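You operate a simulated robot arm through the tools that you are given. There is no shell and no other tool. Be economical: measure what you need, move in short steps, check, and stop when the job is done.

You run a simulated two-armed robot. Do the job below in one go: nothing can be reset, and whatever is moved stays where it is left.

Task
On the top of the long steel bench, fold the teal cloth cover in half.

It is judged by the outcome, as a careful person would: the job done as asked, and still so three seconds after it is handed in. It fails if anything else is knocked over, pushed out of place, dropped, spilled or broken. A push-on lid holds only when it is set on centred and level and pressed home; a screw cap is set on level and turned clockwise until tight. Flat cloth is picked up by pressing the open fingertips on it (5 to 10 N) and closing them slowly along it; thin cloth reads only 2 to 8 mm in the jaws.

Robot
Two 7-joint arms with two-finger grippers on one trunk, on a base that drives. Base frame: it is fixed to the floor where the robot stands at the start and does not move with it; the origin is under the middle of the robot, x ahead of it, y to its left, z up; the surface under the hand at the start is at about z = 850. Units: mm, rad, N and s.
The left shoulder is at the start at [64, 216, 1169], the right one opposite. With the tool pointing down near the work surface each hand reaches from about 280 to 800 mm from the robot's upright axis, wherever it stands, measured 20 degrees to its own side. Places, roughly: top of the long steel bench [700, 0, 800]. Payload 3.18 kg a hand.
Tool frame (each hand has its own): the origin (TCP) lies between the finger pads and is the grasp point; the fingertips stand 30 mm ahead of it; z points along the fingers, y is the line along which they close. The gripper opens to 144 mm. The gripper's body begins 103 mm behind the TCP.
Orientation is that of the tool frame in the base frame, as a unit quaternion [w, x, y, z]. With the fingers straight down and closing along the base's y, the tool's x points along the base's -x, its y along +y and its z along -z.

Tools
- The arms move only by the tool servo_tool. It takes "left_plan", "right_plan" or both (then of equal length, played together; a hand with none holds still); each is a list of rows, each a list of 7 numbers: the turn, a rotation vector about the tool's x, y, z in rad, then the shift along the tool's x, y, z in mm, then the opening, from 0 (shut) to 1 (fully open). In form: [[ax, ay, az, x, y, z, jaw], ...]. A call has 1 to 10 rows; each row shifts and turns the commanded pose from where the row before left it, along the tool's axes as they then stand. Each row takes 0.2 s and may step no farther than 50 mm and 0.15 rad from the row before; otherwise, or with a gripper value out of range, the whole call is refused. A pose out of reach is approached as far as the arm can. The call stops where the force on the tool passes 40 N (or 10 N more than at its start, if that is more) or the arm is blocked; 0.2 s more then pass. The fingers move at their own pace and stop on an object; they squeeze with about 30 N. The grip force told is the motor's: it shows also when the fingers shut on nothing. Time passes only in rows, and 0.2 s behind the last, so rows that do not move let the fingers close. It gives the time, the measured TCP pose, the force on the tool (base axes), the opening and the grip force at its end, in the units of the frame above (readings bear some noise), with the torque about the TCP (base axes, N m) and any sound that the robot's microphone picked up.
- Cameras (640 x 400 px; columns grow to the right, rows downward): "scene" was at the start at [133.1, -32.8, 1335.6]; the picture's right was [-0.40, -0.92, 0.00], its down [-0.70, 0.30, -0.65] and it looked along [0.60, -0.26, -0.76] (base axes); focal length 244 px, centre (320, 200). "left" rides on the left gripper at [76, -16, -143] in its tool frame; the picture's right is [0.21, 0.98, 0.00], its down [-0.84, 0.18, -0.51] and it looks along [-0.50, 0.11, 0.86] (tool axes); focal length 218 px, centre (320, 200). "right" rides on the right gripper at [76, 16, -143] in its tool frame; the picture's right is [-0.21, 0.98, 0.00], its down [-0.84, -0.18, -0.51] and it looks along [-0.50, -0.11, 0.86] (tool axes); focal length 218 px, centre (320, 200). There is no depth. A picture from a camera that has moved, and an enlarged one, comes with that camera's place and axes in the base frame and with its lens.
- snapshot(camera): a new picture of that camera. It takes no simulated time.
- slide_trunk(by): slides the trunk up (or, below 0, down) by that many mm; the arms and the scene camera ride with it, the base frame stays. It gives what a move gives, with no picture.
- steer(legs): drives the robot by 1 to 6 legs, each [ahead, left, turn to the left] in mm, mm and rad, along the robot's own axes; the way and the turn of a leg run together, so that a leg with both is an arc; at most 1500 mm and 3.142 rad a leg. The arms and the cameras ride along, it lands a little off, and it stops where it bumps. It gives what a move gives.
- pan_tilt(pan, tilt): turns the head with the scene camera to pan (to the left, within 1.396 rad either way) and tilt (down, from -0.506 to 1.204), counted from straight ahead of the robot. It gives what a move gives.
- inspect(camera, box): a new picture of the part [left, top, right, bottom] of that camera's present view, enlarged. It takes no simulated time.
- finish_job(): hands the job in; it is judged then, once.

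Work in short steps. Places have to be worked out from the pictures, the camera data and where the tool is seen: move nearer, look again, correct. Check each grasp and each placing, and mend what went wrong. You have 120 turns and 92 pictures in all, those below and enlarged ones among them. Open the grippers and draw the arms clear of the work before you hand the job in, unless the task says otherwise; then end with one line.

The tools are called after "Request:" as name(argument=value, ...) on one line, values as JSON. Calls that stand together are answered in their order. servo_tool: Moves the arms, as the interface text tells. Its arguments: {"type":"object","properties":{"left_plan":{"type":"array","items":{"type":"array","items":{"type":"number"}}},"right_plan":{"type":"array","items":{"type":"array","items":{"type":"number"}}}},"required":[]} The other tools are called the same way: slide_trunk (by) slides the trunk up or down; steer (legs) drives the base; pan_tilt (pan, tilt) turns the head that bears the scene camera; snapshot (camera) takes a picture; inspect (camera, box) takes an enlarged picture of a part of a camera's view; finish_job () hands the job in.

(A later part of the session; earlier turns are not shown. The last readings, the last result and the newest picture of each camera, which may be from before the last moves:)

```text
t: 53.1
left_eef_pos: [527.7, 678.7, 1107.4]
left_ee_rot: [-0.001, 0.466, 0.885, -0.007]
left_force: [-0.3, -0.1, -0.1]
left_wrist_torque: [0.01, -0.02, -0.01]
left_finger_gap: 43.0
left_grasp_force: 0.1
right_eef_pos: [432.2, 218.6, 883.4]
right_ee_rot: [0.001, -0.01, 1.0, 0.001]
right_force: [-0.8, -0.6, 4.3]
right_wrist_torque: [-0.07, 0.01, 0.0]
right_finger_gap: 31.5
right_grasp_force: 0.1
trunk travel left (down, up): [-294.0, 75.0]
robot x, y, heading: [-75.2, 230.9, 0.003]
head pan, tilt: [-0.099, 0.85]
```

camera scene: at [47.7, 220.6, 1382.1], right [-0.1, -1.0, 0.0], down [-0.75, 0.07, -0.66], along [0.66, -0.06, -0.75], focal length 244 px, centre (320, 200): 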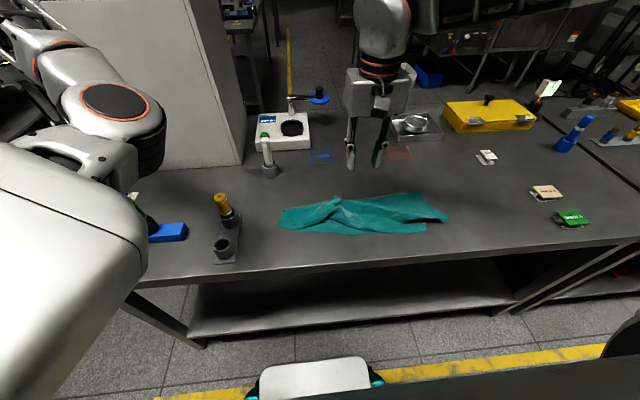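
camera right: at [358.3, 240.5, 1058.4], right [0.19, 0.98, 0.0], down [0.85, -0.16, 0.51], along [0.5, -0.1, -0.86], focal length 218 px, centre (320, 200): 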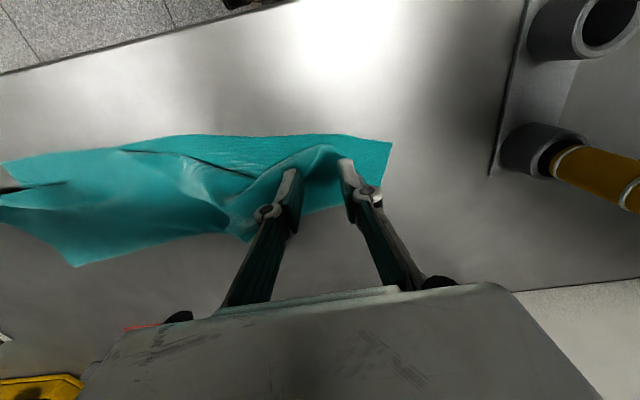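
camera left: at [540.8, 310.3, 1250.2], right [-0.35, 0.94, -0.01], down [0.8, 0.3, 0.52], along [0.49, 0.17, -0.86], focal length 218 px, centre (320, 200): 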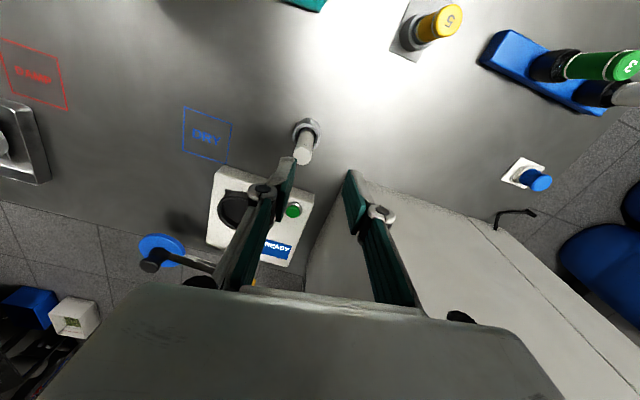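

Request:
servo_tool(right_plan=[[0, 0, 0, 0, 0, 0.5, 0.2], [0, 0, 0, 0, 0, 0, 0.175], [0, 0, 0, 0, 0, 0, 0.15], [0, 0, 0, 0, 0, 0, 0.125], [0, 0, 0, 0, 0, 0, 0.1], [0, 0, 0, 0, 0, 0, 0.075], [0, 0, 0, 0, 0, 0, 0.05], [0, 0, 0, 0, 0, 0, 0.02], [0, 0, 0, 0, 0, 0, 0], [0, 0, 0, 0, 0, -20, 0]])

Request:
snapshot(camera="right")

Request:
inspect(camera="scene", box=[244, 150, 444, 275])

```text
t: 55.4
left_eef_pos: [526.7, 679.0, 1106.4]
left_ee_rot: [-0.001, 0.464, 0.886, -0.006]
left_force: [-1.0, -0.5, -0.9]
left_wrist_torque: [0.01, 0.01, -0.01]
left_finger_gap: 43.2
left_grasp_force: 0.1
right_eef_pos: [431.0, 219.2, 901.2]
right_ee_rot: [0.0, -0.011, 1.0, 0.0]
right_force: [-0.1, 0.0, 0.9]
right_wrist_torque: [0.05, 0.02, 0.01]
right_finger_gap: 0.7
right_grasp_force: 30.5
trunk travel left (down, up): [-294.0, 75.0]
robot x, y, heading: [-74.1, 232.8, 0.0]
head pan, tilt: [-0.099, 0.85]
```

```text
31 pictures are left
camera right: at [354.1, 232.3, 1042.4], right [0.19, 0.98, 0.0], down [0.85, -0.16, 0.51], along [0.5, -0.1, -0.86], focal length 218 px, centre (320, 200)
```

right: 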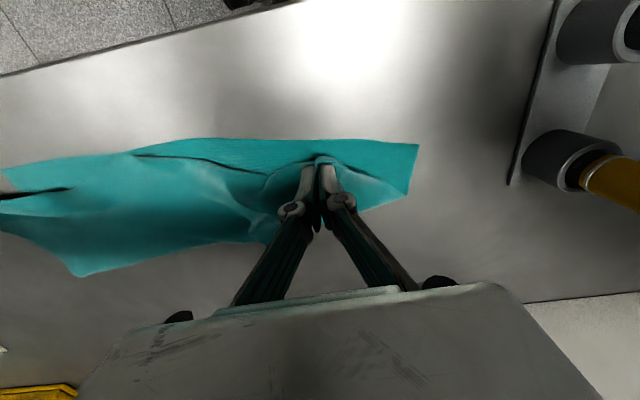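

```text
3.20 times, centred on (344, 212) of scene
camera zoom: at [47.1, 220.5, 1382.1], right [-0.1, -1.0, 0.0], down [-0.75, 0.07, -0.66], along [0.66, -0.07, -0.75], focal length 780 px, centre (243, 160)
```

zoom: 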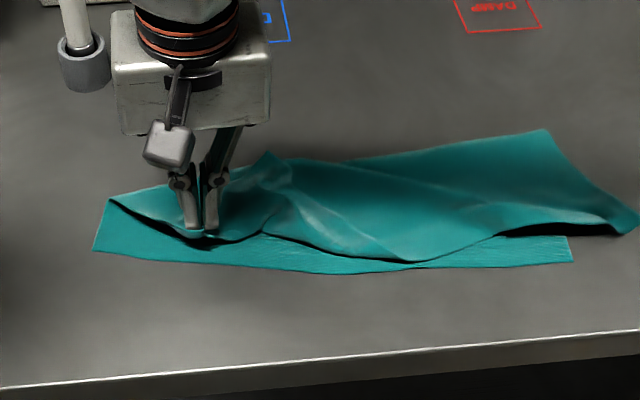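

The flap is held. I lift and carry it up and away (+x) to pull the tucked part out.

Request:
servo_tool(right_plan=[[0, 0, 0, -5, 0, -20, 0], [0, 0, 0, -10, 0, -25, 0], [0, 0, 0, -15, 3, -25, 0], [0, 0, 0, -20, 3, -20, 0], [0, 0, 0, -25, 3, -15, 0], [0, 0, 0, 0, 0, 0, 0]])

Request:
snapshot(camera="scene")

Request:
snapshot(camera="right")

```text
t: 56.8
left_eef_pos: [526.6, 678.4, 1105.9]
left_ee_rot: [0.0, 0.465, 0.886, -0.006]
left_force: [0.4, 0.1, 0.8]
left_wrist_torque: [0.03, 0.05, -0.03]
left_finger_gap: 43.3
left_grasp_force: 0.0
right_eef_pos: [507.9, 229.3, 1007.4]
right_ee_rot: [0.002, -0.011, 1.0, 0.0]
right_force: [-0.7, 0.8, 1.3]
right_wrist_torque: [-0.02, -0.05, 0.0]
right_finger_gap: 0.0
right_grasp_force: 26.0
trunk travel left (down, up): [-294.0, 75.0]
robot x, y, heading: [-71.4, 231.3, 0.004]
head pan, tilt: [-0.099, 0.85]
```

```text
29 pictures are left
camera scene: at [47.5, 220.2, 1382.0], right [-0.1, -1.0, 0.0], down [-0.75, 0.07, -0.66], along [0.66, -0.07, -0.75], focal length 244 px, centre (320, 200)
```

scene: 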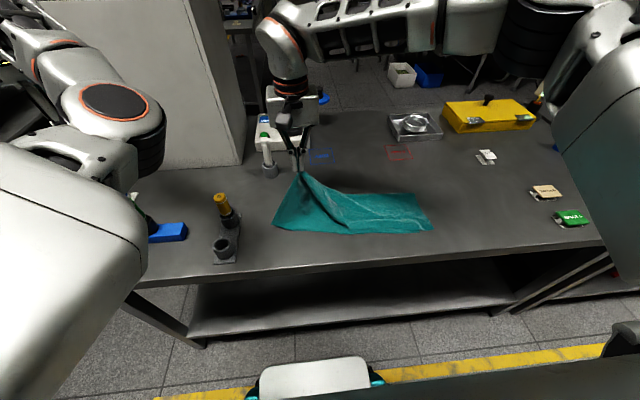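

```text
28 pictures are left
camera right: at [429.9, 243.8, 1147.8], right [0.19, 0.98, 0.0], down [0.85, -0.16, 0.51], along [0.5, -0.1, -0.86], focal length 218 px, centre (320, 200)
```

right: 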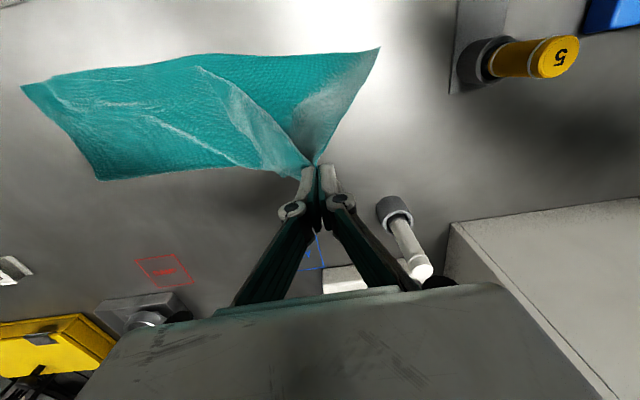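

The cloth opened up nicely. I keep pulling forward and down a bit to unroll it fully, watching the force.

Request:
servo_tool(right_plan=[[0, 0, 0, -25, 4, 0, 0], [0, 0, 0, -25, 4, 5, 0], [0, 0, 0, -25, 4, 10, 0], [0, 0, 0, -20, 4, 15, 0], [0, 0, 0, -15, 4, 15, 0], [0, 0, 0, 0, 0, 0, 0]])

Request:
snapshot(camera="right")

Request:
snapshot(camera="scene")

```text
t: 58.1
left_eef_pos: [526.5, 678.8, 1105.9]
left_ee_rot: [-0.001, 0.466, 0.885, -0.005]
left_force: [0.5, -0.1, -0.3]
left_wrist_torque: [0.0, 0.0, -0.01]
left_finger_gap: 43.1
left_grasp_force: 0.1
right_eef_pos: [601.1, 249.1, 976.3]
right_ee_rot: [0.001, -0.011, 1.0, 0.0]
right_force: [0.8, 0.1, 0.1]
right_wrist_torque: [-0.02, -0.02, 0.03]
right_finger_gap: 0.1
right_grasp_force: 30.2
right hand out of reach, approached as far as the arm can: row 5
trunk travel left (down, up): [-294.0, 75.0]
robot x, y, heading: [-77.0, 228.8, 0.002]
head pan, tilt: [-0.099, 0.85]
```

```text
27 pictures are left
camera right: at [523.1, 261.9, 1116.5], right [0.19, 0.98, 0.0], down [0.84, -0.16, 0.51], along [0.5, -0.1, -0.86], focal length 218 px, centre (320, 200)
```

right: 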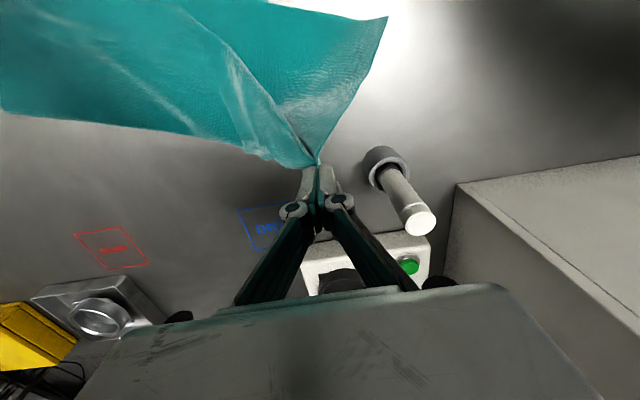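

```text
26 pictures are left
camera scene: at [47.9, 220.8, 1382.0], right [-0.1, -1.0, 0.0], down [-0.75, 0.07, -0.66], along [0.66, -0.07, -0.75], focal length 244 px, centre (320, 200)
```

scene: 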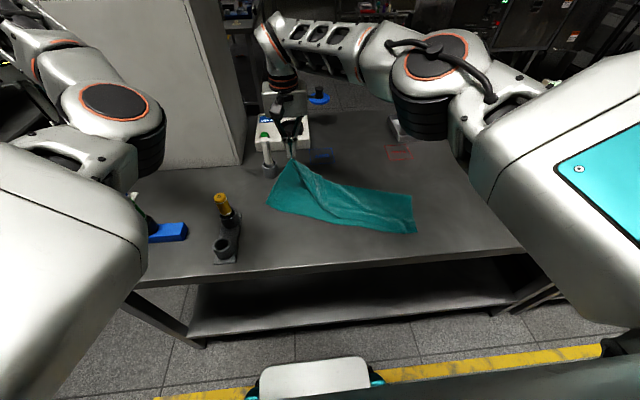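

The pinch holds roughly the middle of the left edge (the crease), with the corner dangling on the near side — which is where the crease should be. I lower it straight down, slightly away from the rod, and check.

Request:
servo_tool(right_plan=[[0, 0, 0, 4, -4, 20, 0], [0, 0, 0, 4, -4, 20, 0], [0, 0, 0, 4, -3, 20, 0], [0, 0, 0, 0, 0, 20, 0], [0, 0, 0, 0, 0, 0, 0]])

Request:
snapshot(camera="right")

```text
t: 59.4
left_eef_pos: [527.0, 678.5, 1107.3]
left_ee_rot: [-0.001, 0.465, 0.885, -0.006]
left_force: [1.2, 0.4, 0.5]
left_wrist_torque: [0.04, 0.01, 0.03]
left_finger_gap: 42.9
left_grasp_force: 0.0
right_eef_pos: [587.6, 236.6, 895.7]
right_ee_rot: [0.001, -0.012, 1.0, 0.0]
right_force: [0.2, 0.5, -0.4]
right_wrist_torque: [0.0, -0.02, 0.03]
right_finger_gap: 0.1
right_grasp_force: 29.9
trunk travel left (down, up): [-294.0, 75.0]
robot x, y, heading: [-78.7, 228.7, -0.001]
head pan, tilt: [-0.099, 0.85]
```

```text
25 pictures are left
camera right: at [510.9, 249.9, 1036.4], right [0.19, 0.98, 0.0], down [0.85, -0.16, 0.51], along [0.5, -0.1, -0.86], focal length 218 px, centre (320, 200)
```

right: 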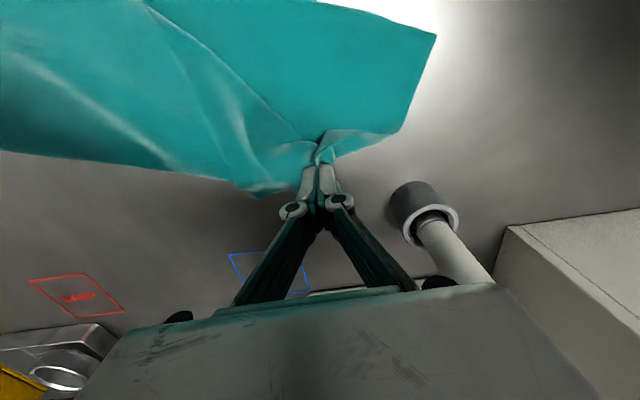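

I release, withdraw straight up and take a full look.

Request:
servo_tool(right_plan=[[0, 0, 0, 0, 0, 6, 0], [0, 0, 0, 0, 0, 0, 0.12], [0, 0, 0, 0, 0, 0, 0.15], [0, 0, 0, 0, 0, -40, 0.15], [0, 0, 0, 30, -20, -45, 0.15], [0, 0, 0, 45, -20, -45, 0.15], [0, 0, 0, 45, -20, -40, 0.15], [0, 0, 0, 45, -20, -10, 0.15]])

Request:
snapshot(camera="right")

Request:
inspect(camera="scene", box=[244, 140, 444, 265])

```text
refused: row 5 steps farther than a row can; nothing moved
```

```text
24 pictures are left
camera right: at [510.9, 249.9, 1036.4], right [0.19, 0.98, 0.0], down [0.85, -0.16, 0.51], along [0.5, -0.1, -0.86], focal length 218 px, centre (320, 200)
```

right: 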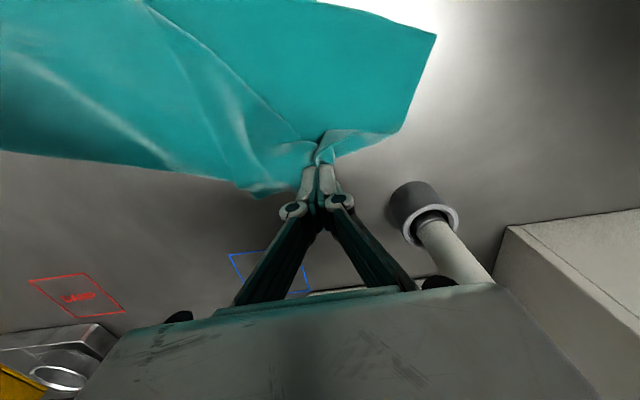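

```text
3.20 times, centred on (344, 202) of scene
camera zoom: at [47.5, 220.4, 1382.1], right [-0.1, -1.0, 0.0], down [-0.75, 0.07, -0.66], along [0.66, -0.07, -0.75], focal length 780 px, centre (243, 192)
```

zoom: 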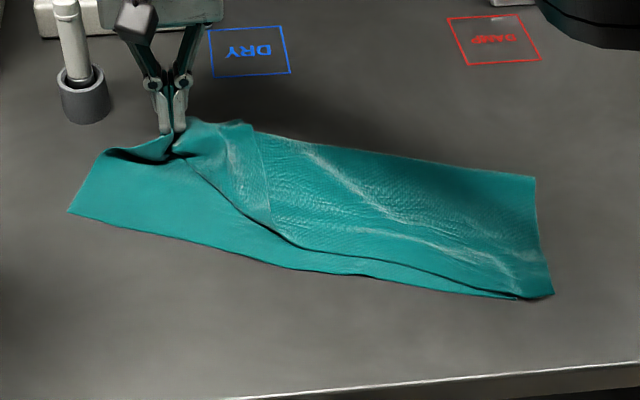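

Good news: the layers on the right are now nearly aligned, and the pinch is in fact near the top-left corner. I keep the grip, lift, and carry it over towards the bottom-left corner at ≈(508,330).

Request:
servo_tool(right_plan=[[0, 0, 0, 0, 5, -25, 0], [0, 0, 0, 8, 8, -25, 0], [0, 0, 0, 15, 10, -15, 0], [0, 0, 0, 20, 12, 0, 0], [0, 0, 0, 20, 12, 5, 0], [0, 0, 0, 12, 8, 10, 0], [0, 0, 0, 0, 0, 0, 0]])

Request:
snapshot(camera="right")

Request:
inspect(camera="scene", box=[244, 140, 444, 265])

```text
t: 61.0
left_eef_pos: [526.2, 678.8, 1105.6]
left_ee_rot: [-0.002, 0.466, 0.885, -0.005]
left_force: [0.1, 0.3, 1.1]
left_wrist_torque: [-0.01, 0.0, 0.04]
left_finger_gap: 43.2
left_grasp_force: 0.1
right_eef_pos: [511.7, 288.7, 945.1]
right_ee_rot: [-0.001, -0.011, 1.0, 0.0]
right_force: [-0.6, 0.1, 0.9]
right_wrist_torque: [0.0, 0.0, 0.0]
right_finger_gap: 0.0
right_grasp_force: 30.3
trunk travel left (down, up): [-294.0, 75.0]
robot x, y, heading: [-77.6, 229.6, -0.002]
head pan, tilt: [-0.099, 0.85]
```

```text
22 pictures are left
camera right: at [434.6, 303.1, 1085.7], right [0.19, 0.98, 0.0], down [0.85, -0.16, 0.51], along [0.5, -0.1, -0.86], focal length 218 px, centre (320, 200)
```

right: 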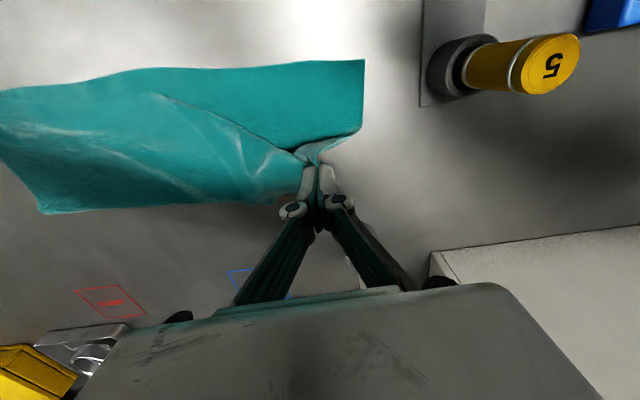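

```text
3.20 times, centred on (344, 202) of scene
camera zoom: at [47.6, 220.4, 1382.0], right [-0.1, -1.0, 0.0], down [-0.75, 0.07, -0.66], along [0.66, -0.07, -0.75], focal length 780 px, centre (243, 192)
```

zoom: 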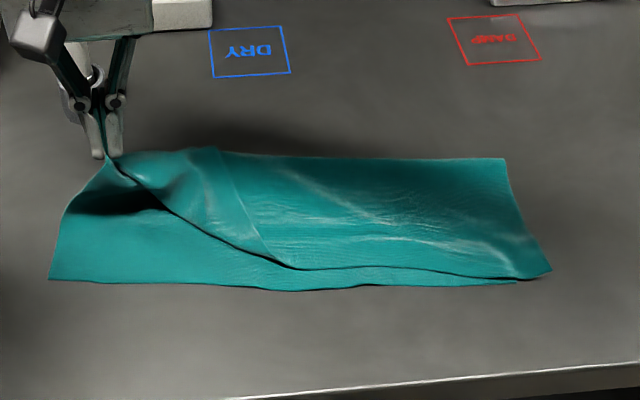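

The pinch may hold the left edge mid-way rather than the corner; I take a tighter look at the layered area.

Request:
inspect(camera="scene", box=[256, 178, 356, 241])

Request:
inspect(camera="right", box=[130, 50, 380, 206])

```text
6.35 times, centred on (306, 210) of scene
camera zoom: at [47.6, 220.4, 1382.0], right [-0.1, -1.0, 0.0], down [-0.75, 0.07, -0.66], along [0.66, -0.07, -0.75], focal length 1548 px, centre (409, 140)
```

zoom: 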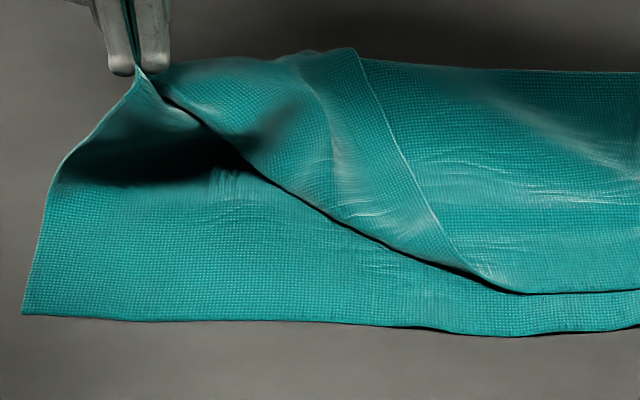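

```text
2.56 times, centred on (255, 128) of right
camera zoom: at [434.6, 303.1, 1085.7], right [0.19, 0.98, 0.0], down [0.85, -0.16, 0.51], along [0.5, -0.1, -0.86], focal length 559 px, centre (486, 384)
```

zoom: 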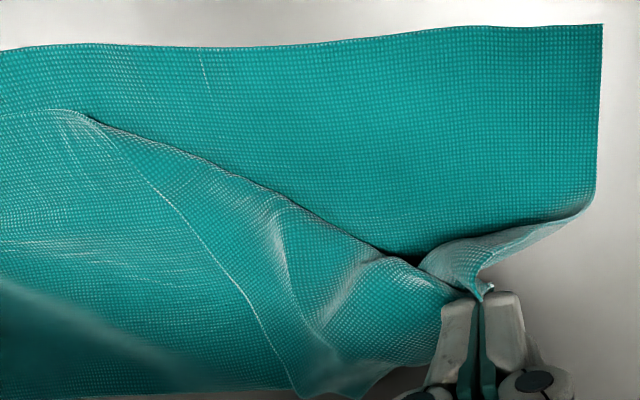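

Now it's clear: I hold the middle of the left edge, and the top-left corner is folded back over itself with its tip near (562,192). I set this mid-edge down at its proper place ≈(545,322), then will take the corner itself.

Request:
servo_tool(right_plan=[[0, 0, 0, -11, 11, 5, 0], [0, 0, 0, -11, 11, 15, 0], [0, 0, 0, -10, 10, 20, 0], [0, 0, 0, 0, 0, 20, 0], [0, 0, 0, 0, 0, 0, 0.1], [0, 0, 0, 0, 0, 0, 0.15], [0, 0, 0, 0, 0, -25, 0.15], [0, 0, 0, 0, -15, -35, 0.15], [0, 0, 0, 10, -35, -30, 0.15], [0, 0, 0, 20, -30, -30, 0.15]])

Request:
servo_tool(right_plan=[[0, 0, 0, 30, -30, -10, 0.2], [0, 0, 0, 40, -20, 0, 0.2], [0, 0, 0, 0, 0, 0, 0.2]])

Request:
snapshot(camera="right")

Request:
inspect(camera="scene", box=[244, 140, 444, 265])

```text
t: 63.1
left_eef_pos: [526.4, 678.2, 1106.4]
left_ee_rot: [-0.001, 0.465, 0.885, -0.005]
left_force: [-0.4, 0.0, 0.2]
left_wrist_torque: [0.0, -0.01, 0.01]
left_finger_gap: 43.4
left_grasp_force: 0.1
right_eef_pos: [512.3, 240.6, 1006.9]
right_ee_rot: [0.0, -0.011, 1.0, 0.0]
right_force: [-0.8, 0.4, 0.2]
right_wrist_torque: [0.04, -0.04, 0.0]
right_finger_gap: 21.6
right_grasp_force: 0.0
trunk travel left (down, up): [-294.0, 75.0]
robot x, y, heading: [-75.9, 229.0, 0.002]
head pan, tilt: [-0.099, 0.85]
```

```text
t: 64.0
left_eef_pos: [527.8, 679.2, 1105.4]
left_ee_rot: [-0.001, 0.465, 0.885, -0.005]
left_force: [0.0, 0.2, 0.1]
left_wrist_torque: [0.01, 0.03, 0.0]
left_finger_gap: 43.4
left_grasp_force: 0.0
right_eef_pos: [446.1, 189.6, 1014.5]
right_ee_rot: [0.001, -0.011, 1.0, 0.0]
right_force: [0.6, -1.3, 0.2]
right_wrist_torque: [-0.01, 0.01, 0.02]
right_finger_gap: 28.8
right_grasp_force: 0.1
trunk travel left (down, up): [-294.0, 75.0]
robot x, y, heading: [-73.9, 228.1, 0.002]
head pan, tilt: [-0.099, 0.85]
```

```text
18 pictures are left
camera right: at [368.2, 203.8, 1154.8], right [0.19, 0.98, 0.0], down [0.85, -0.16, 0.51], along [0.5, -0.1, -0.86], focal length 218 px, centre (320, 200)
```

right: 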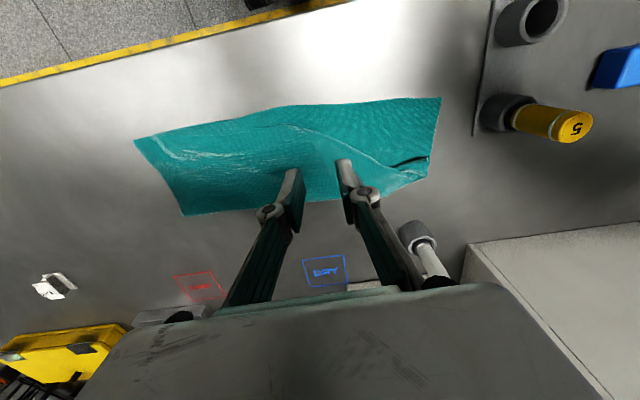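

```text
3.20 times, centred on (344, 202) of scene
camera zoom: at [47.9, 220.7, 1382.0], right [-0.1, -1.0, 0.0], down [-0.75, 0.07, -0.66], along [0.66, -0.07, -0.75], focal length 780 px, centre (243, 192)
```

zoom: 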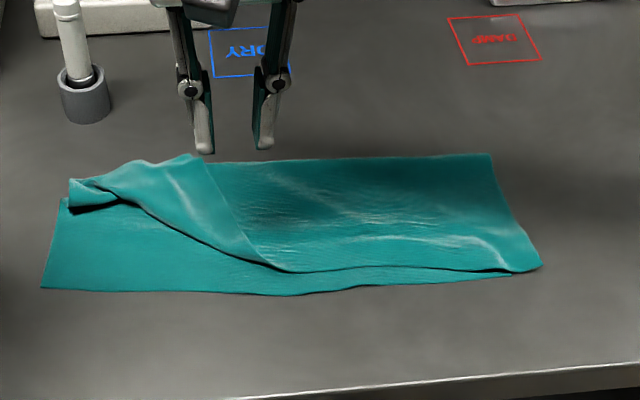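

The crease end is set; the top-left corner tip lies at ≈(554,217), folded back. I now pinch that corner just inside its tip.

Request:
servo_tool(right_plan=[[0, 0, 0, -31, 14, 20, 0.2], [0, 0, 0, -31, 14, 25, 0.2], [0, 0, 0, -30, 14, 30, 0.2], [0, 0, 0, 0, 0, 30, 0.2], [0, 0, 0, 0, 0, 15, 0.2], [0, 0, 0, 0, 0, 9, 0.2], [0, 0, 0, 0, 0, 0, 0.2]])

Request:
inspect(camera="right", box=[200, 80, 440, 230])

```text
t: 65.5
left_eef_pos: [526.9, 679.3, 1106.4]
left_ee_rot: [-0.002, 0.465, 0.885, -0.005]
left_force: [-0.4, 0.5, 0.9]
left_wrist_torque: [0.02, -0.03, -0.05]
left_finger_gap: 43.3
left_grasp_force: 0.1
right_eef_pos: [537.0, 235.6, 886.3]
right_ee_rot: [0.001, -0.011, 1.0, 0.0]
right_force: [0.6, 0.3, 1.0]
right_wrist_torque: [-0.03, 0.03, -0.02]
right_finger_gap: 28.6
right_grasp_force: 0.0
trunk travel left (down, up): [-294.0, 75.0]
robot x, y, heading: [-71.9, 230.6, -0.0]
head pan, tilt: [-0.099, 0.85]
```

```text
2.67 times, centred on (320, 155) of right
camera zoom: at [459.6, 248.2, 1026.4], right [0.19, 0.98, 0.0], down [0.85, -0.16, 0.51], along [0.5, -0.1, -0.86], focal length 582 px, centre (320, 320)
```

zoom: 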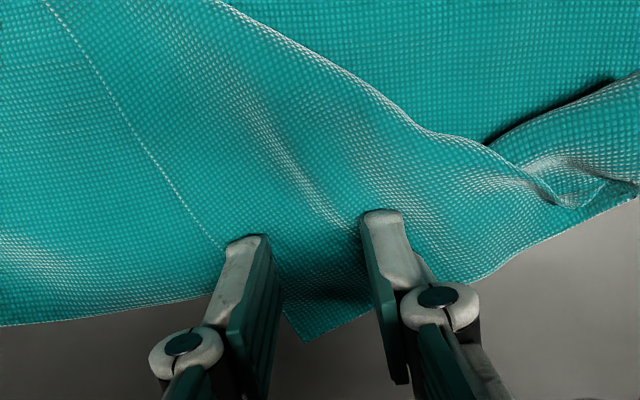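

The corner tip is right between the fingers. Press lightly and close slowly.

Request:
servo_tool(right_plan=[[0, 0, 0, 0, 0, 2.5, 0.2], [0, 0, 0, 0, 0, 1, 0.2], [0, 0, 0, 0, 0, 0, 0.18], [0, 0, 0, 0, 0, 0, 0.155], [0, 0, 0, 0, 0, 0, 0.13], [0, 0, 0, 0, 0, 0, 0.105], [0, 0, 0, 0, 0, 0, 0.08], [0, 0, 0, 0, 0, 0, 0.05], [0, 0, 0, 0, 0, 0, 0.02], [0, 0, 0, 0, 0, 0, 0]])

Request:
servo_tool(right_plan=[[0, 0, 0, 0, 0, 0, 0], [0, 0, 0, 0, 3, -20, 0], [0, 0, 0, 5, 5, -20, 0], [0, 0, 0, 10, 10, -20, 0]])

Request:
inspect(camera="scene", box=[244, 140, 444, 265])

```text
t: 67.8
left_eef_pos: [527.8, 678.4, 1106.2]
left_ee_rot: [-0.001, 0.465, 0.885, -0.006]
left_force: [-1.0, -0.1, 0.0]
left_wrist_torque: [0.02, -0.03, 0.01]
left_finger_gap: 42.9
left_grasp_force: 0.1
right_eef_pos: [537.5, 234.4, 883.5]
right_ee_rot: [0.001, -0.011, 1.0, 0.001]
right_force: [-0.4, -2.0, 4.0]
right_wrist_torque: [0.09, 0.02, 0.01]
right_finger_gap: 0.7
right_grasp_force: 30.6
trunk travel left (down, up): [-294.0, 75.0]
robot x, y, heading: [-74.4, 224.3, 0.003]
head pan, tilt: [-0.099, 0.85]
```

```text
t: 68.8
left_eef_pos: [527.5, 678.7, 1107.2]
left_ee_rot: [-0.001, 0.464, 0.886, -0.006]
left_force: [-0.1, 0.6, -0.8]
left_wrist_torque: [0.02, -0.06, -0.02]
left_finger_gap: 43.3
left_grasp_force: 0.1
right_eef_pos: [521.9, 252.0, 943.2]
right_ee_rot: [0.001, -0.011, 1.0, -0.001]
right_force: [-0.1, -1.3, -2.2]
right_wrist_torque: [0.01, -0.02, 0.03]
right_finger_gap: 4.1
right_grasp_force: 29.6
trunk travel left (down, up): [-294.0, 75.0]
robot x, y, heading: [-76.0, 232.9, -0.0]
head pan, tilt: [-0.099, 0.85]
```

```text
3.20 times, centred on (344, 202) of scene
camera zoom: at [47.1, 220.8, 1382.1], right [-0.1, -1.0, 0.0], down [-0.75, 0.07, -0.66], along [0.66, -0.07, -0.75], focal length 780 px, centre (243, 192)
```

zoom: 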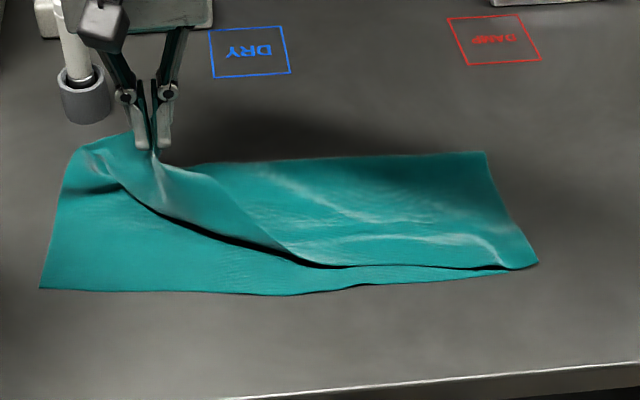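

The corner is held and unfolding. I carry it over to the bottom-left corner ≈(428,347).

Request:
servo_tool(right_plan=[[0, 0, 0, 12, 12, -15, 0], [0, 0, 0, 16, 15, -5, 0], [0, 0, 0, 18, 16, 0, 0], [0, 0, 0, 18, 16, 5, 0], [0, 0, 0, 16, 14, 15, 0], [0, 0, 0, 10, 10, 20, 0], [0, 0, 0, 0, 0, 0, 0]])

Request:
inspect(camera="scene", box=[244, 140, 444, 265])

Request:
snapshot(camera="right")

```text
t: 70.3
left_eef_pos: [527.5, 678.0, 1106.6]
left_ee_rot: [-0.001, 0.465, 0.886, -0.005]
left_force: [-0.3, 0.6, -0.3]
left_wrist_torque: [-0.02, 0.01, -0.01]
left_finger_gap: 42.9
left_grasp_force: 0.0
right_eef_pos: [429.9, 331.7, 923.4]
right_ee_rot: [0.001, -0.011, 1.0, 0.0]
right_force: [-0.5, 1.4, -0.9]
right_wrist_torque: [-0.04, 0.0, -0.04]
right_finger_gap: 5.4
right_grasp_force: 37.2
trunk travel left (down, up): [-294.0, 75.0]
robot x, y, heading: [-77.1, 229.7, 0.005]
head pan, tilt: [-0.099, 0.85]
```

```text
3.20 times, centred on (344, 202) of scene
camera zoom: at [47.4, 220.3, 1382.1], right [-0.1, -1.0, 0.0], down [-0.75, 0.07, -0.66], along [0.66, -0.07, -0.75], focal length 780 px, centre (243, 192)
```

zoom: 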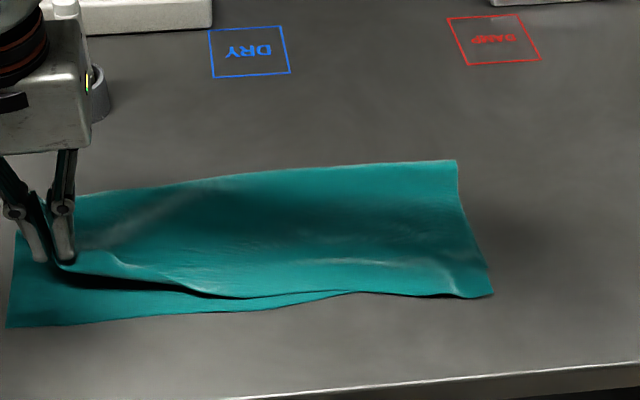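

```text
13 pictures are left
camera right: at [352.8, 346.1, 1062.5], right [0.19, 0.98, 0.0], down [0.85, -0.16, 0.51], along [0.5, -0.1, -0.86], focal length 218 px, centre (320, 200)
```

right: 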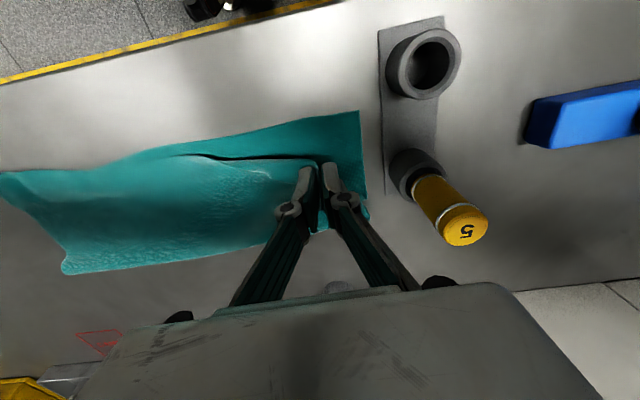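

Very good: the layers now nearly match. I bring the corner the last ~28 mm toward the near edge, lower it and release.

Request:
servo_tool(right_plan=[[0, 0, 0, 14, 3, 8, 0], [0, 0, 0, 16, 3, 12, 0], [0, 0, 0, 4, 0, 12, 0], [0, 0, 0, 0, 0, 4, 0], [0, 0, 0, 0, 0, 0, 0.06], [0, 0, 0, 0, 0, 0, 0.14], [0, 0, 0, 0, 0, 0, 0.14], [0, 0, 0, 0, 0, -20, 0.14], [0, 0, 0, 0, -5, -40, 0.14], [0, 0, 0, 0, -25, -40, 0.14]])

Request:
servo_tool(right_plan=[[0, 0, 0, 0, -45, -10, 0.14], [0, 0, 0, 0, -48, 0, 0.14], [0, 0, 0, 0, -48, 0, 0.14], [0, 0, 0, 0, 0, 0, 0.14]])

Request:
snapshot(camera="right")

Request:
inspect(camera="scene", box=[224, 150, 424, 275])

```text
t: 72.5
left_eef_pos: [526.1, 678.0, 1106.7]
left_ee_rot: [0.0, 0.466, 0.885, -0.005]
left_force: [1.1, -0.4, 0.3]
left_wrist_torque: [0.03, 0.03, -0.03]
left_finger_gap: 43.1
left_grasp_force: 0.0
right_eef_pos: [396.3, 306.3, 987.1]
right_ee_rot: [0.0, -0.012, 1.0, -0.001]
right_force: [0.2, 0.3, -0.5]
right_wrist_torque: [0.04, -0.01, 0.03]
right_finger_gap: 20.3
right_grasp_force: 0.0
trunk travel left (down, up): [-294.0, 75.0]
robot x, y, heading: [-74.9, 228.9, 0.0]
head pan, tilt: [-0.099, 0.85]
```

```text
t: 73.5
left_eef_pos: [526.8, 680.3, 1105.6]
left_ee_rot: [-0.001, 0.465, 0.885, -0.006]
left_force: [0.3, 0.2, -0.5]
left_wrist_torque: [-0.04, -0.01, -0.03]
left_finger_gap: 43.3
left_grasp_force: 0.2
right_eef_pos: [399.7, 168.4, 996.8]
right_ee_rot: [0.0, -0.012, 1.0, -0.001]
right_force: [0.2, -0.1, -0.1]
right_wrist_torque: [-0.03, 0.03, 0.0]
right_finger_gap: 20.0
right_grasp_force: 0.0
trunk travel left (down, up): [-294.0, 75.0]
robot x, y, heading: [-73.7, 231.4, -0.005]
head pan, tilt: [-0.099, 0.85]
```

```text
12 pictures are left
camera right: at [322.3, 182.7, 1138.1], right [0.19, 0.98, 0.0], down [0.85, -0.16, 0.51], along [0.5, -0.1, -0.86], focal length 218 px, centre (320, 200)
```

right: 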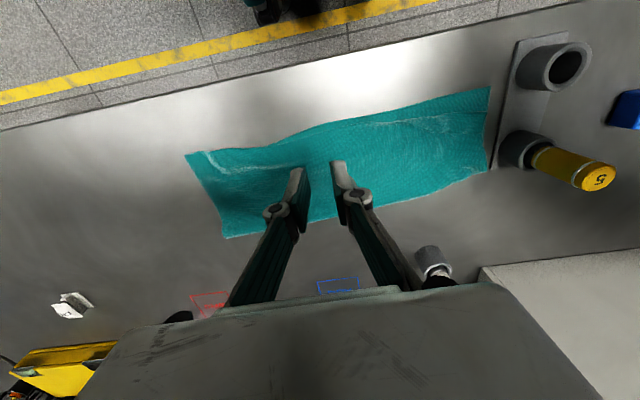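

```text
3.20 times, centred on (324, 212) of scene
camera zoom: at [47.9, 222.0, 1382.0], right [-0.1, -1.0, 0.0], down [-0.75, 0.07, -0.66], along [0.66, -0.07, -0.75], focal length 780 px, centre (307, 160)
```

zoom: 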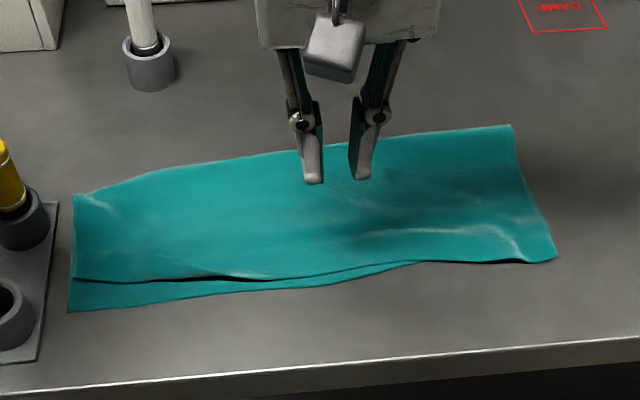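

This is a clean-looking fold, but the left part of the top layer falls ~31 mm short and the lengths suggest its edge strip is tucked under. I look closer.

Request:
inspect(camera="scene", box=[236, 200, 316, 250])

```text
8.00 times, centred on (276, 225) of scene
camera zoom: at [47.9, 222.0, 1382.0], right [-0.1, -1.0, 0.0], down [-0.75, 0.07, -0.66], along [0.66, -0.07, -0.75], focal length 1951 px, centre (672, 0)
```

zoom: 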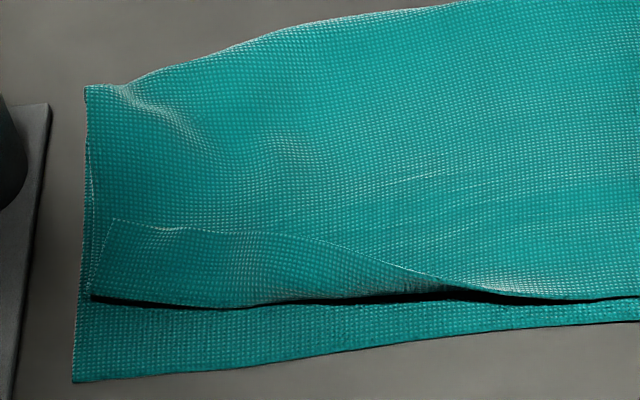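

The strip is actually folded back on top like a cuff: tip at ≈(436,367), fold line at x≈406. I'll pinch just its edge at ≈(435,338) and flip it toward the near side.

Request:
servo_tool(right_plan=[[0, 0, 0, -9, 43, 0, 0.16], [0, 0, 0, -9, 43, 0, 0.16], [0, 0, 0, -9, 42, 0, 0.16], [0, 0, 0, -8, 41.5, 5, 0.16], [0, 0, 0, 0, 0, 40, 0.16], [0, 0, 0, 0, 0, 40, 0.16], [0, 0, 0, 0, 0, 20, 0.16], [0, 0, 0, 0, 0, 0, 0.16]])

Request:
inspect(camera="right", box=[200, 80, 440, 230])

```text
t: 75.3
left_eef_pos: [527.6, 678.1, 1106.5]
left_ee_rot: [-0.001, 0.465, 0.885, -0.006]
left_force: [0.4, 0.1, 0.2]
left_wrist_torque: [0.0, 0.0, 0.0]
left_finger_gap: 42.9
left_grasp_force: 0.0
right_eef_pos: [432.1, 337.6, 892.1]
right_ee_rot: [0.001, -0.012, 1.0, 0.0]
right_force: [0.7, -0.4, -0.3]
right_wrist_torque: [0.02, -0.02, -0.01]
right_finger_gap: 22.9
right_grasp_force: 0.1
trunk travel left (down, up): [-294.0, 75.0]
robot x, y, heading: [-75.3, 230.4, 0.002]
head pan, tilt: [-0.099, 0.85]
```

```text
2.67 times, centred on (320, 155) of right
camera zoom: at [353.7, 351.5, 1032.3], right [0.19, 0.98, 0.0], down [0.85, -0.16, 0.51], along [0.5, -0.1, -0.86], focal length 582 px, centre (320, 320)
```

zoom: 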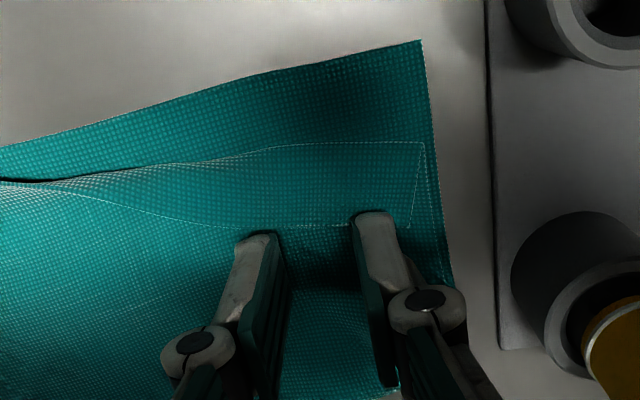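

The cuff edge is at x≈423; I shift 7 mm nearer for a ~10 mm overlap, press, and close slowly.

Request:
servo_tool(right_plan=[[0, 0, 0, 7, 0, 5, 0.16], [0, 0, 0, 0, 0, 3, 0.16], [0, 0, 0, 0, 0, 1, 0.14], [0, 0, 0, 0, 0, 0, 0.12], [0, 0, 0, 0, 0, 0, 0.1], [0, 0, 0, 0, 0, 0, 0.08], [0, 0, 0, 0, 0, 0, 0.055], [0, 0, 0, 0, 0, 0, 0.03], [0, 0, 0, 0, 0, 0, 0], [0, 0, 0, 0, 0, 0, 0]])

Request:
servo_tool(right_plan=[[0, 0, 0, 2, 0, -12, 0], [0, 0, 0, 4, 0, -12, 0], [0, 0, 0, 0, 0, 0, 0]])

Request:
inspect(camera="right", box=[200, 80, 440, 230])

```text
t: 77.5
left_eef_pos: [527.3, 678.6, 1107.3]
left_ee_rot: [-0.001, 0.465, 0.885, -0.006]
left_force: [-0.2, 0.2, 0.2]
left_wrist_torque: [0.03, -0.02, 0.0]
left_finger_gap: 43.4
left_grasp_force: 0.1
right_eef_pos: [423.9, 337.4, 882.2]
right_ee_rot: [0.0, -0.011, 1.0, 0.0]
right_force: [-0.3, 0.0, 0.0]
right_wrist_torque: [0.01, 0.02, -0.01]
right_finger_gap: 0.0
right_grasp_force: 30.2
trunk travel left (down, up): [-294.0, 75.0]
robot x, y, heading: [-77.9, 232.6, 0.001]
head pan, tilt: [-0.099, 0.85]
```

```text
t: 78.3
left_eef_pos: [526.6, 678.5, 1105.6]
left_ee_rot: [0.0, 0.465, 0.885, -0.006]
left_force: [-1.0, 0.2, 0.8]
left_wrist_torque: [-0.03, -0.03, 0.01]
left_finger_gap: 43.4
left_grasp_force: 0.1
right_eef_pos: [417.5, 335.4, 905.8]
right_ee_rot: [0.001, -0.012, 1.0, -0.001]
right_force: [0.3, 0.0, -1.0]
right_wrist_torque: [0.0, 0.01, 0.0]
right_finger_gap: 0.0
right_grasp_force: 29.8
trunk travel left (down, up): [-294.0, 75.0]
robot x, y, heading: [-76.1, 228.9, 0.001]
head pan, tilt: [-0.099, 0.85]
```

```text
2.67 times, centred on (320, 155) of right
camera zoom: at [340.6, 350.7, 1047.4], right [0.19, 0.98, 0.0], down [0.85, -0.16, 0.51], along [0.5, -0.1, -0.86], focal length 582 px, centre (320, 320)
```

zoom: 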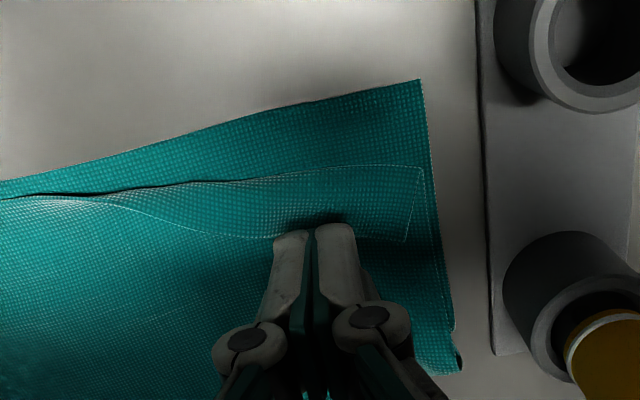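

The pinch missed (no pressing force). I reopen, go back with more overlap and press to about 6 N before closing.

Request:
servo_tool(right_plan=[[0, 0, 0, 0, 0, 0, 0.16], [0, 0, 0, -2, 1, 10, 0.16], [0, 0, 0, 0, 0, 10, 0.16], [0, 0, 0, 0, 0, 4.5, 0.16], [0, 0, 0, 0, 0, 0, 0.16]])

```text
t: 79.5
left_eef_pos: [527.5, 678.8, 1106.6]
left_ee_rot: [-0.001, 0.465, 0.885, -0.005]
left_force: [0.4, -0.6, 0.2]
left_wrist_torque: [-0.01, 0.0, 0.0]
left_finger_gap: 43.1
left_grasp_force: 0.0
right_eef_pos: [421.1, 336.7, 882.4]
right_ee_rot: [0.0, -0.011, 1.0, 0.0]
right_force: [-0.1, 0.0, 0.8]
right_wrist_torque: [-0.01, 0.01, 0.01]
right_finger_gap: 23.0
right_grasp_force: 0.1
trunk travel left (down, up): [-294.0, 75.0]
robot x, y, heading: [-73.6, 230.8, 0.003]
head pan, tilt: [-0.099, 0.85]
```

Request:
servo_tool(right_plan=[[0, 0, 0, 0, 0, 1.5, 0.16], [0, 0, 0, 0, 0, 0, 0.16]])

```text
t: 80.2
left_eef_pos: [527.6, 678.9, 1106.5]
left_ee_rot: [-0.001, 0.465, 0.886, -0.005]
left_force: [-0.8, -0.3, 0.6]
left_wrist_torque: [-0.02, -0.02, 0.0]
left_finger_gap: 43.2
left_grasp_force: 0.0
right_eef_pos: [420.1, 337.5, 881.5]
right_ee_rot: [0.001, -0.011, 1.0, 0.0]
right_force: [-0.8, -0.4, 8.6]
right_wrist_torque: [0.03, 0.07, 0.01]
right_finger_gap: 22.8
right_grasp_force: 0.0
trunk travel left (down, up): [-294.0, 75.0]
robot x, y, heading: [-74.4, 229.6, 0.004]
head pan, tilt: [-0.099, 0.85]
```

Now pressing at 8.6 N; close slowly, then lift a little.

Request:
servo_tool(right_plan=[[0, 0, 0, 0, 0, 0, 0.145], [0, 0, 0, 0, 0, 0, 0.125], [0, 0, 0, 0, 0, 0, 0.105], [0, 0, 0, 0, 0, 0, 0.085], [0, 0, 0, 0, 0, 0, 0.065], [0, 0, 0, 0, 0, 0, 0.045], [0, 0, 0, 0, 0, 0, 0.02], [0, 0, 0, 0, 0, 0, 0], [0, 0, 0, 0, 0, 0, 0]])

Request:
servo_tool(right_plan=[[0, 0, 0, 2, 0, -12, 0], [0, 0, 0, 6, 0, -12, 0], [0, 0, 0, 0, 0, 0, 0]])

Request:
inspect(camera="right", box=[200, 80, 440, 230])

```text
t: 82.2
left_eef_pos: [525.8, 678.3, 1105.6]
left_ee_rot: [0.0, 0.465, 0.885, -0.005]
left_force: [-0.5, -0.8, 0.8]
left_wrist_torque: [0.0, 0.02, -0.02]
left_finger_gap: 43.3
left_grasp_force: 0.0
right_eef_pos: [420.8, 337.2, 880.1]
right_ee_rot: [0.0, -0.011, 1.0, 0.0]
right_force: [0.1, -0.2, -0.3]
right_wrist_torque: [-0.01, -0.02, 0.0]
right_finger_gap: 4.3
right_grasp_force: 32.1
trunk travel left (down, up): [-294.0, 75.0]
robot x, y, heading: [-74.9, 228.2, 0.002]
head pan, tilt: [-0.099, 0.85]
```

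```text
t: 83.0
left_eef_pos: [526.6, 679.3, 1107.0]
left_ee_rot: [-0.001, 0.464, 0.886, -0.006]
left_force: [-0.2, 0.4, 0.2]
left_wrist_torque: [0.0, 0.02, 0.01]
left_finger_gap: 43.2
left_grasp_force: 0.1
right_eef_pos: [411.8, 337.9, 906.1]
right_ee_rot: [0.0, -0.01, 1.0, -0.001]
right_force: [0.4, 2.1, 0.5]
right_wrist_torque: [-0.14, -0.04, 0.03]
right_finger_gap: 0.0
right_grasp_force: 24.4
trunk travel left (down, up): [-294.0, 75.0]
robot x, y, heading: [-75.5, 228.2, -0.003]
head pan, tilt: [-0.099, 0.85]
```

```text
2.67 times, centred on (320, 155) of right
camera zoom: at [335.1, 351.6, 1045.8], right [0.19, 0.98, 0.0], down [0.85, -0.16, 0.51], along [0.5, -0.1, -0.86], focal length 582 px, centre (320, 320)
```

zoom: 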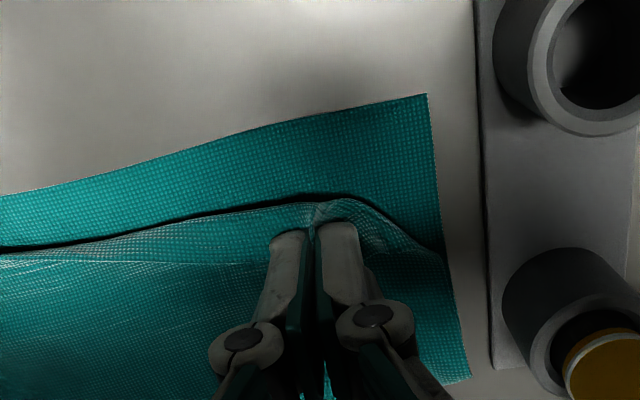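

Now the cuff edge is held. I carry it over the near side while tilting the tool so the edge turns up and outward, then lower.

Request:
servo_tool(right_plan=[[0, 0, 0, 3, 0, -10, 0], [0, -0.12, 0, 6, 0, 2.5, 0], [0, -0.12, 0, 6.3, 0, 1.8, 0], [0, -0.12, 0, 6.4, 0, 1, 0], [0, -0.12, 0, 6.5, 0, 0.2, 0], [0, -0.12, 0, 6.5, 0, -0.6, 0], [0, 0, 0, 5.6, 0, 8, 0], [0, 0, 0, 0, 0, 0, 0]])

Request:
inspect(camera="scene", box=[224, 160, 384, 260])

```text
t: 84.5
left_eef_pos: [528.0, 679.1, 1105.9]
left_ee_rot: [0.0, 0.465, 0.886, -0.005]
left_force: [0.2, -0.1, -0.2]
left_wrist_torque: [0.01, 0.0, 0.05]
left_finger_gap: 43.2
left_grasp_force: 0.1
right_eef_pos: [433.0, 288.2, 915.8]
right_ee_rot: [0.287, 0.075, 0.955, 0.011]
right_force: [2.4, 0.8, -1.5]
right_wrist_torque: [-0.06, -0.03, -0.04]
right_finger_gap: 0.1
right_grasp_force: 24.4
trunk travel left (down, up): [-294.0, 75.0]
robot x, y, heading: [-78.5, 233.0, 0.005]
head pan, tilt: [-0.099, 0.85]
stopped in row 7 (right hand): the arm was blocked; the commanded pose is now the measured one
```

```text
4.00 times, centred on (304, 210) of scene
camera zoom: at [48.2, 220.1, 1381.9], right [-0.1, -1.0, 0.0], down [-0.75, 0.07, -0.66], along [0.66, -0.07, -0.75], focal length 976 px, centre (384, 160)
```

zoom: 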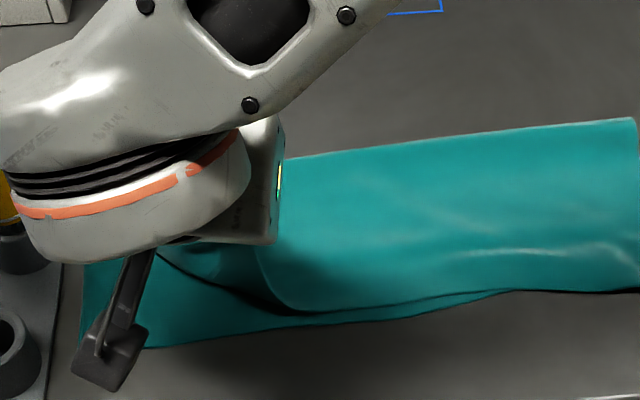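

The tilt hit an arm limit and pulled the hand off line. I undo the tilt right away, keeping the grip.

Request:
servo_tool(right_plan=[[0.0044, 0.1164, -0.03, 0, 0, -5, 0], [0.0044, 0.1164, -0.03, 0, 0, -5, 0], [0.0044, 0.1164, -0.03, 0, 5, 0, 0], [0.0044, 0.1164, -0.03, 0, 5, 0, 0], [0.0044, 0.1164, -0.03, 0, 5, 0, 0], [0, 0, 0, 0, 0, 0, 0]])

Request:
snapshot(camera="scene")

```text
t: 85.9
left_eef_pos: [526.9, 678.6, 1107.4]
left_ee_rot: [-0.001, 0.465, 0.885, -0.005]
left_force: [-0.5, -0.3, 0.3]
left_wrist_torque: [0.01, -0.01, -0.05]
left_finger_gap: 43.1
left_grasp_force: 0.0
right_eef_pos: [425.5, 309.1, 928.5]
right_ee_rot: [0.002, -0.004, 1.0, 0.001]
right_force: [0.5, 0.6, 1.2]
right_wrist_torque: [0.03, 0.0, -0.02]
right_finger_gap: 1.6
right_grasp_force: 33.1
trunk travel left (down, up): [-294.0, 75.0]
robot x, y, heading: [-78.4, 227.4, 0.004]
head pan, tilt: [-0.099, 0.85]
```

```text
5 pictures are left
camera scene: at [47.4, 220.2, 1382.1], right [-0.1, -1.0, 0.0], down [-0.75, 0.07, -0.66], along [0.66, -0.07, -0.75], focal length 244 px, centre (320, 200)
```

scene: 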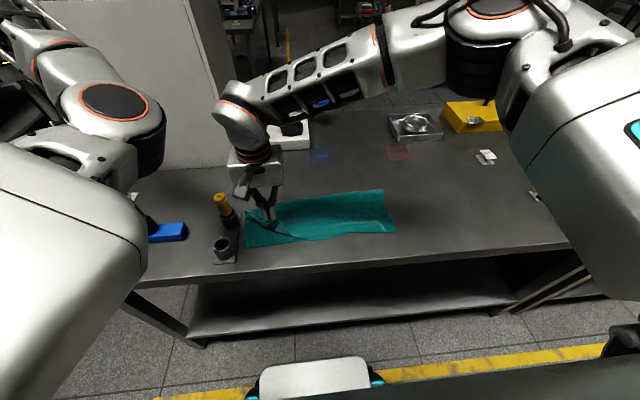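

The hand is straight again and still holds the edge. I move it tool-down to ≈(386,337), lower, release and lift away.

Request:
servo_tool(right_plan=[[0, 0, 0, 10, 8, 0, 0], [0, 0, 0, 12, 10, 5, 0], [0, 0, 0, 12, 10, 10, 0], [0, 0, 0, 6, 0, 14, 0], [0, 0, 0, 0, 0, 11, 0], [0, 0, 0, 0, 0, 0, 0], [0, 0, 0, 0, 0, 0, 0.06], [0, 0, 0, 0, 0, 0, 0.1], [0, 0, 0, 0, 0, -20, 0.1], [0, 0, 0, 0, 0, -40, 0.1]])

Request:
servo_tool(right_plan=[[0, 0, 0, 0, -30, -35, 0.1], [0, 0, 0, 0, -48, 0, 0.1], [0, 0, 0, 0, -48, 0, 0.1], [0, 0, 0, 0, 0, 0, 0.1]])

Request:
inspect(camera="scene", box=[230, 165, 410, 278])

```text
t: 88.1
left_eef_pos: [527.4, 678.5, 1107.1]
left_ee_rot: [-0.001, 0.465, 0.885, -0.005]
left_force: [0.2, 0.0, 0.4]
left_wrist_torque: [0.0, -0.02, -0.02]
left_finger_gap: 43.1
left_grasp_force: 0.1
right_eef_pos: [386.3, 336.2, 947.9]
right_ee_rot: [0.003, -0.004, 1.0, 0.001]
right_force: [-0.8, -0.2, -0.2]
right_wrist_torque: [-0.02, -0.06, 0.01]
right_finger_gap: 14.7
right_grasp_force: 0.1
trunk travel left (down, up): [-294.0, 75.0]
robot x, y, heading: [-75.2, 227.7, -0.0]
head pan, tilt: [-0.099, 0.85]
```

```text
t: 89.1
left_eef_pos: [527.6, 679.8, 1105.4]
left_ee_rot: [-0.001, 0.465, 0.885, -0.006]
left_force: [0.1, 0.4, -0.2]
left_wrist_torque: [-0.04, 0.0, -0.01]
left_finger_gap: 43.3
left_grasp_force: 0.0
right_eef_pos: [387.1, 212.0, 983.6]
right_ee_rot: [0.002, -0.005, 1.0, 0.0]
right_force: [-0.7, -0.2, 0.6]
right_wrist_torque: [-0.03, -0.02, -0.02]
right_finger_gap: 14.3
right_grasp_force: 0.0
trunk travel left (down, up): [-294.0, 75.0]
robot x, y, heading: [-79.6, 233.6, -0.003]
head pan, tilt: [-0.099, 0.85]
```

```text
3.54 times, centred on (320, 222) of scene
camera zoom: at [48.1, 221.6, 1382.0], right [-0.1, -1.0, 0.0], down [-0.75, 0.07, -0.66], along [0.66, -0.07, -0.75], focal length 863 px, centre (320, 124)
```

zoom: 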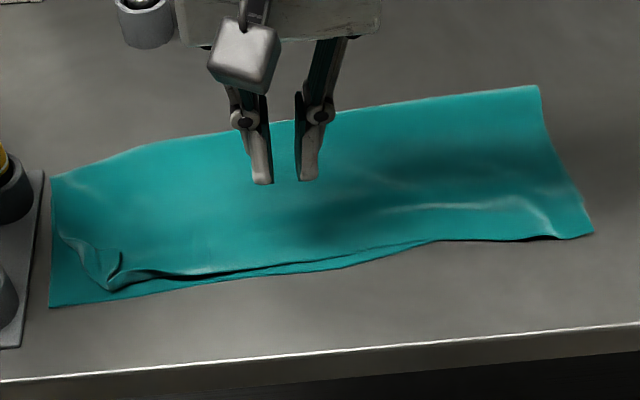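

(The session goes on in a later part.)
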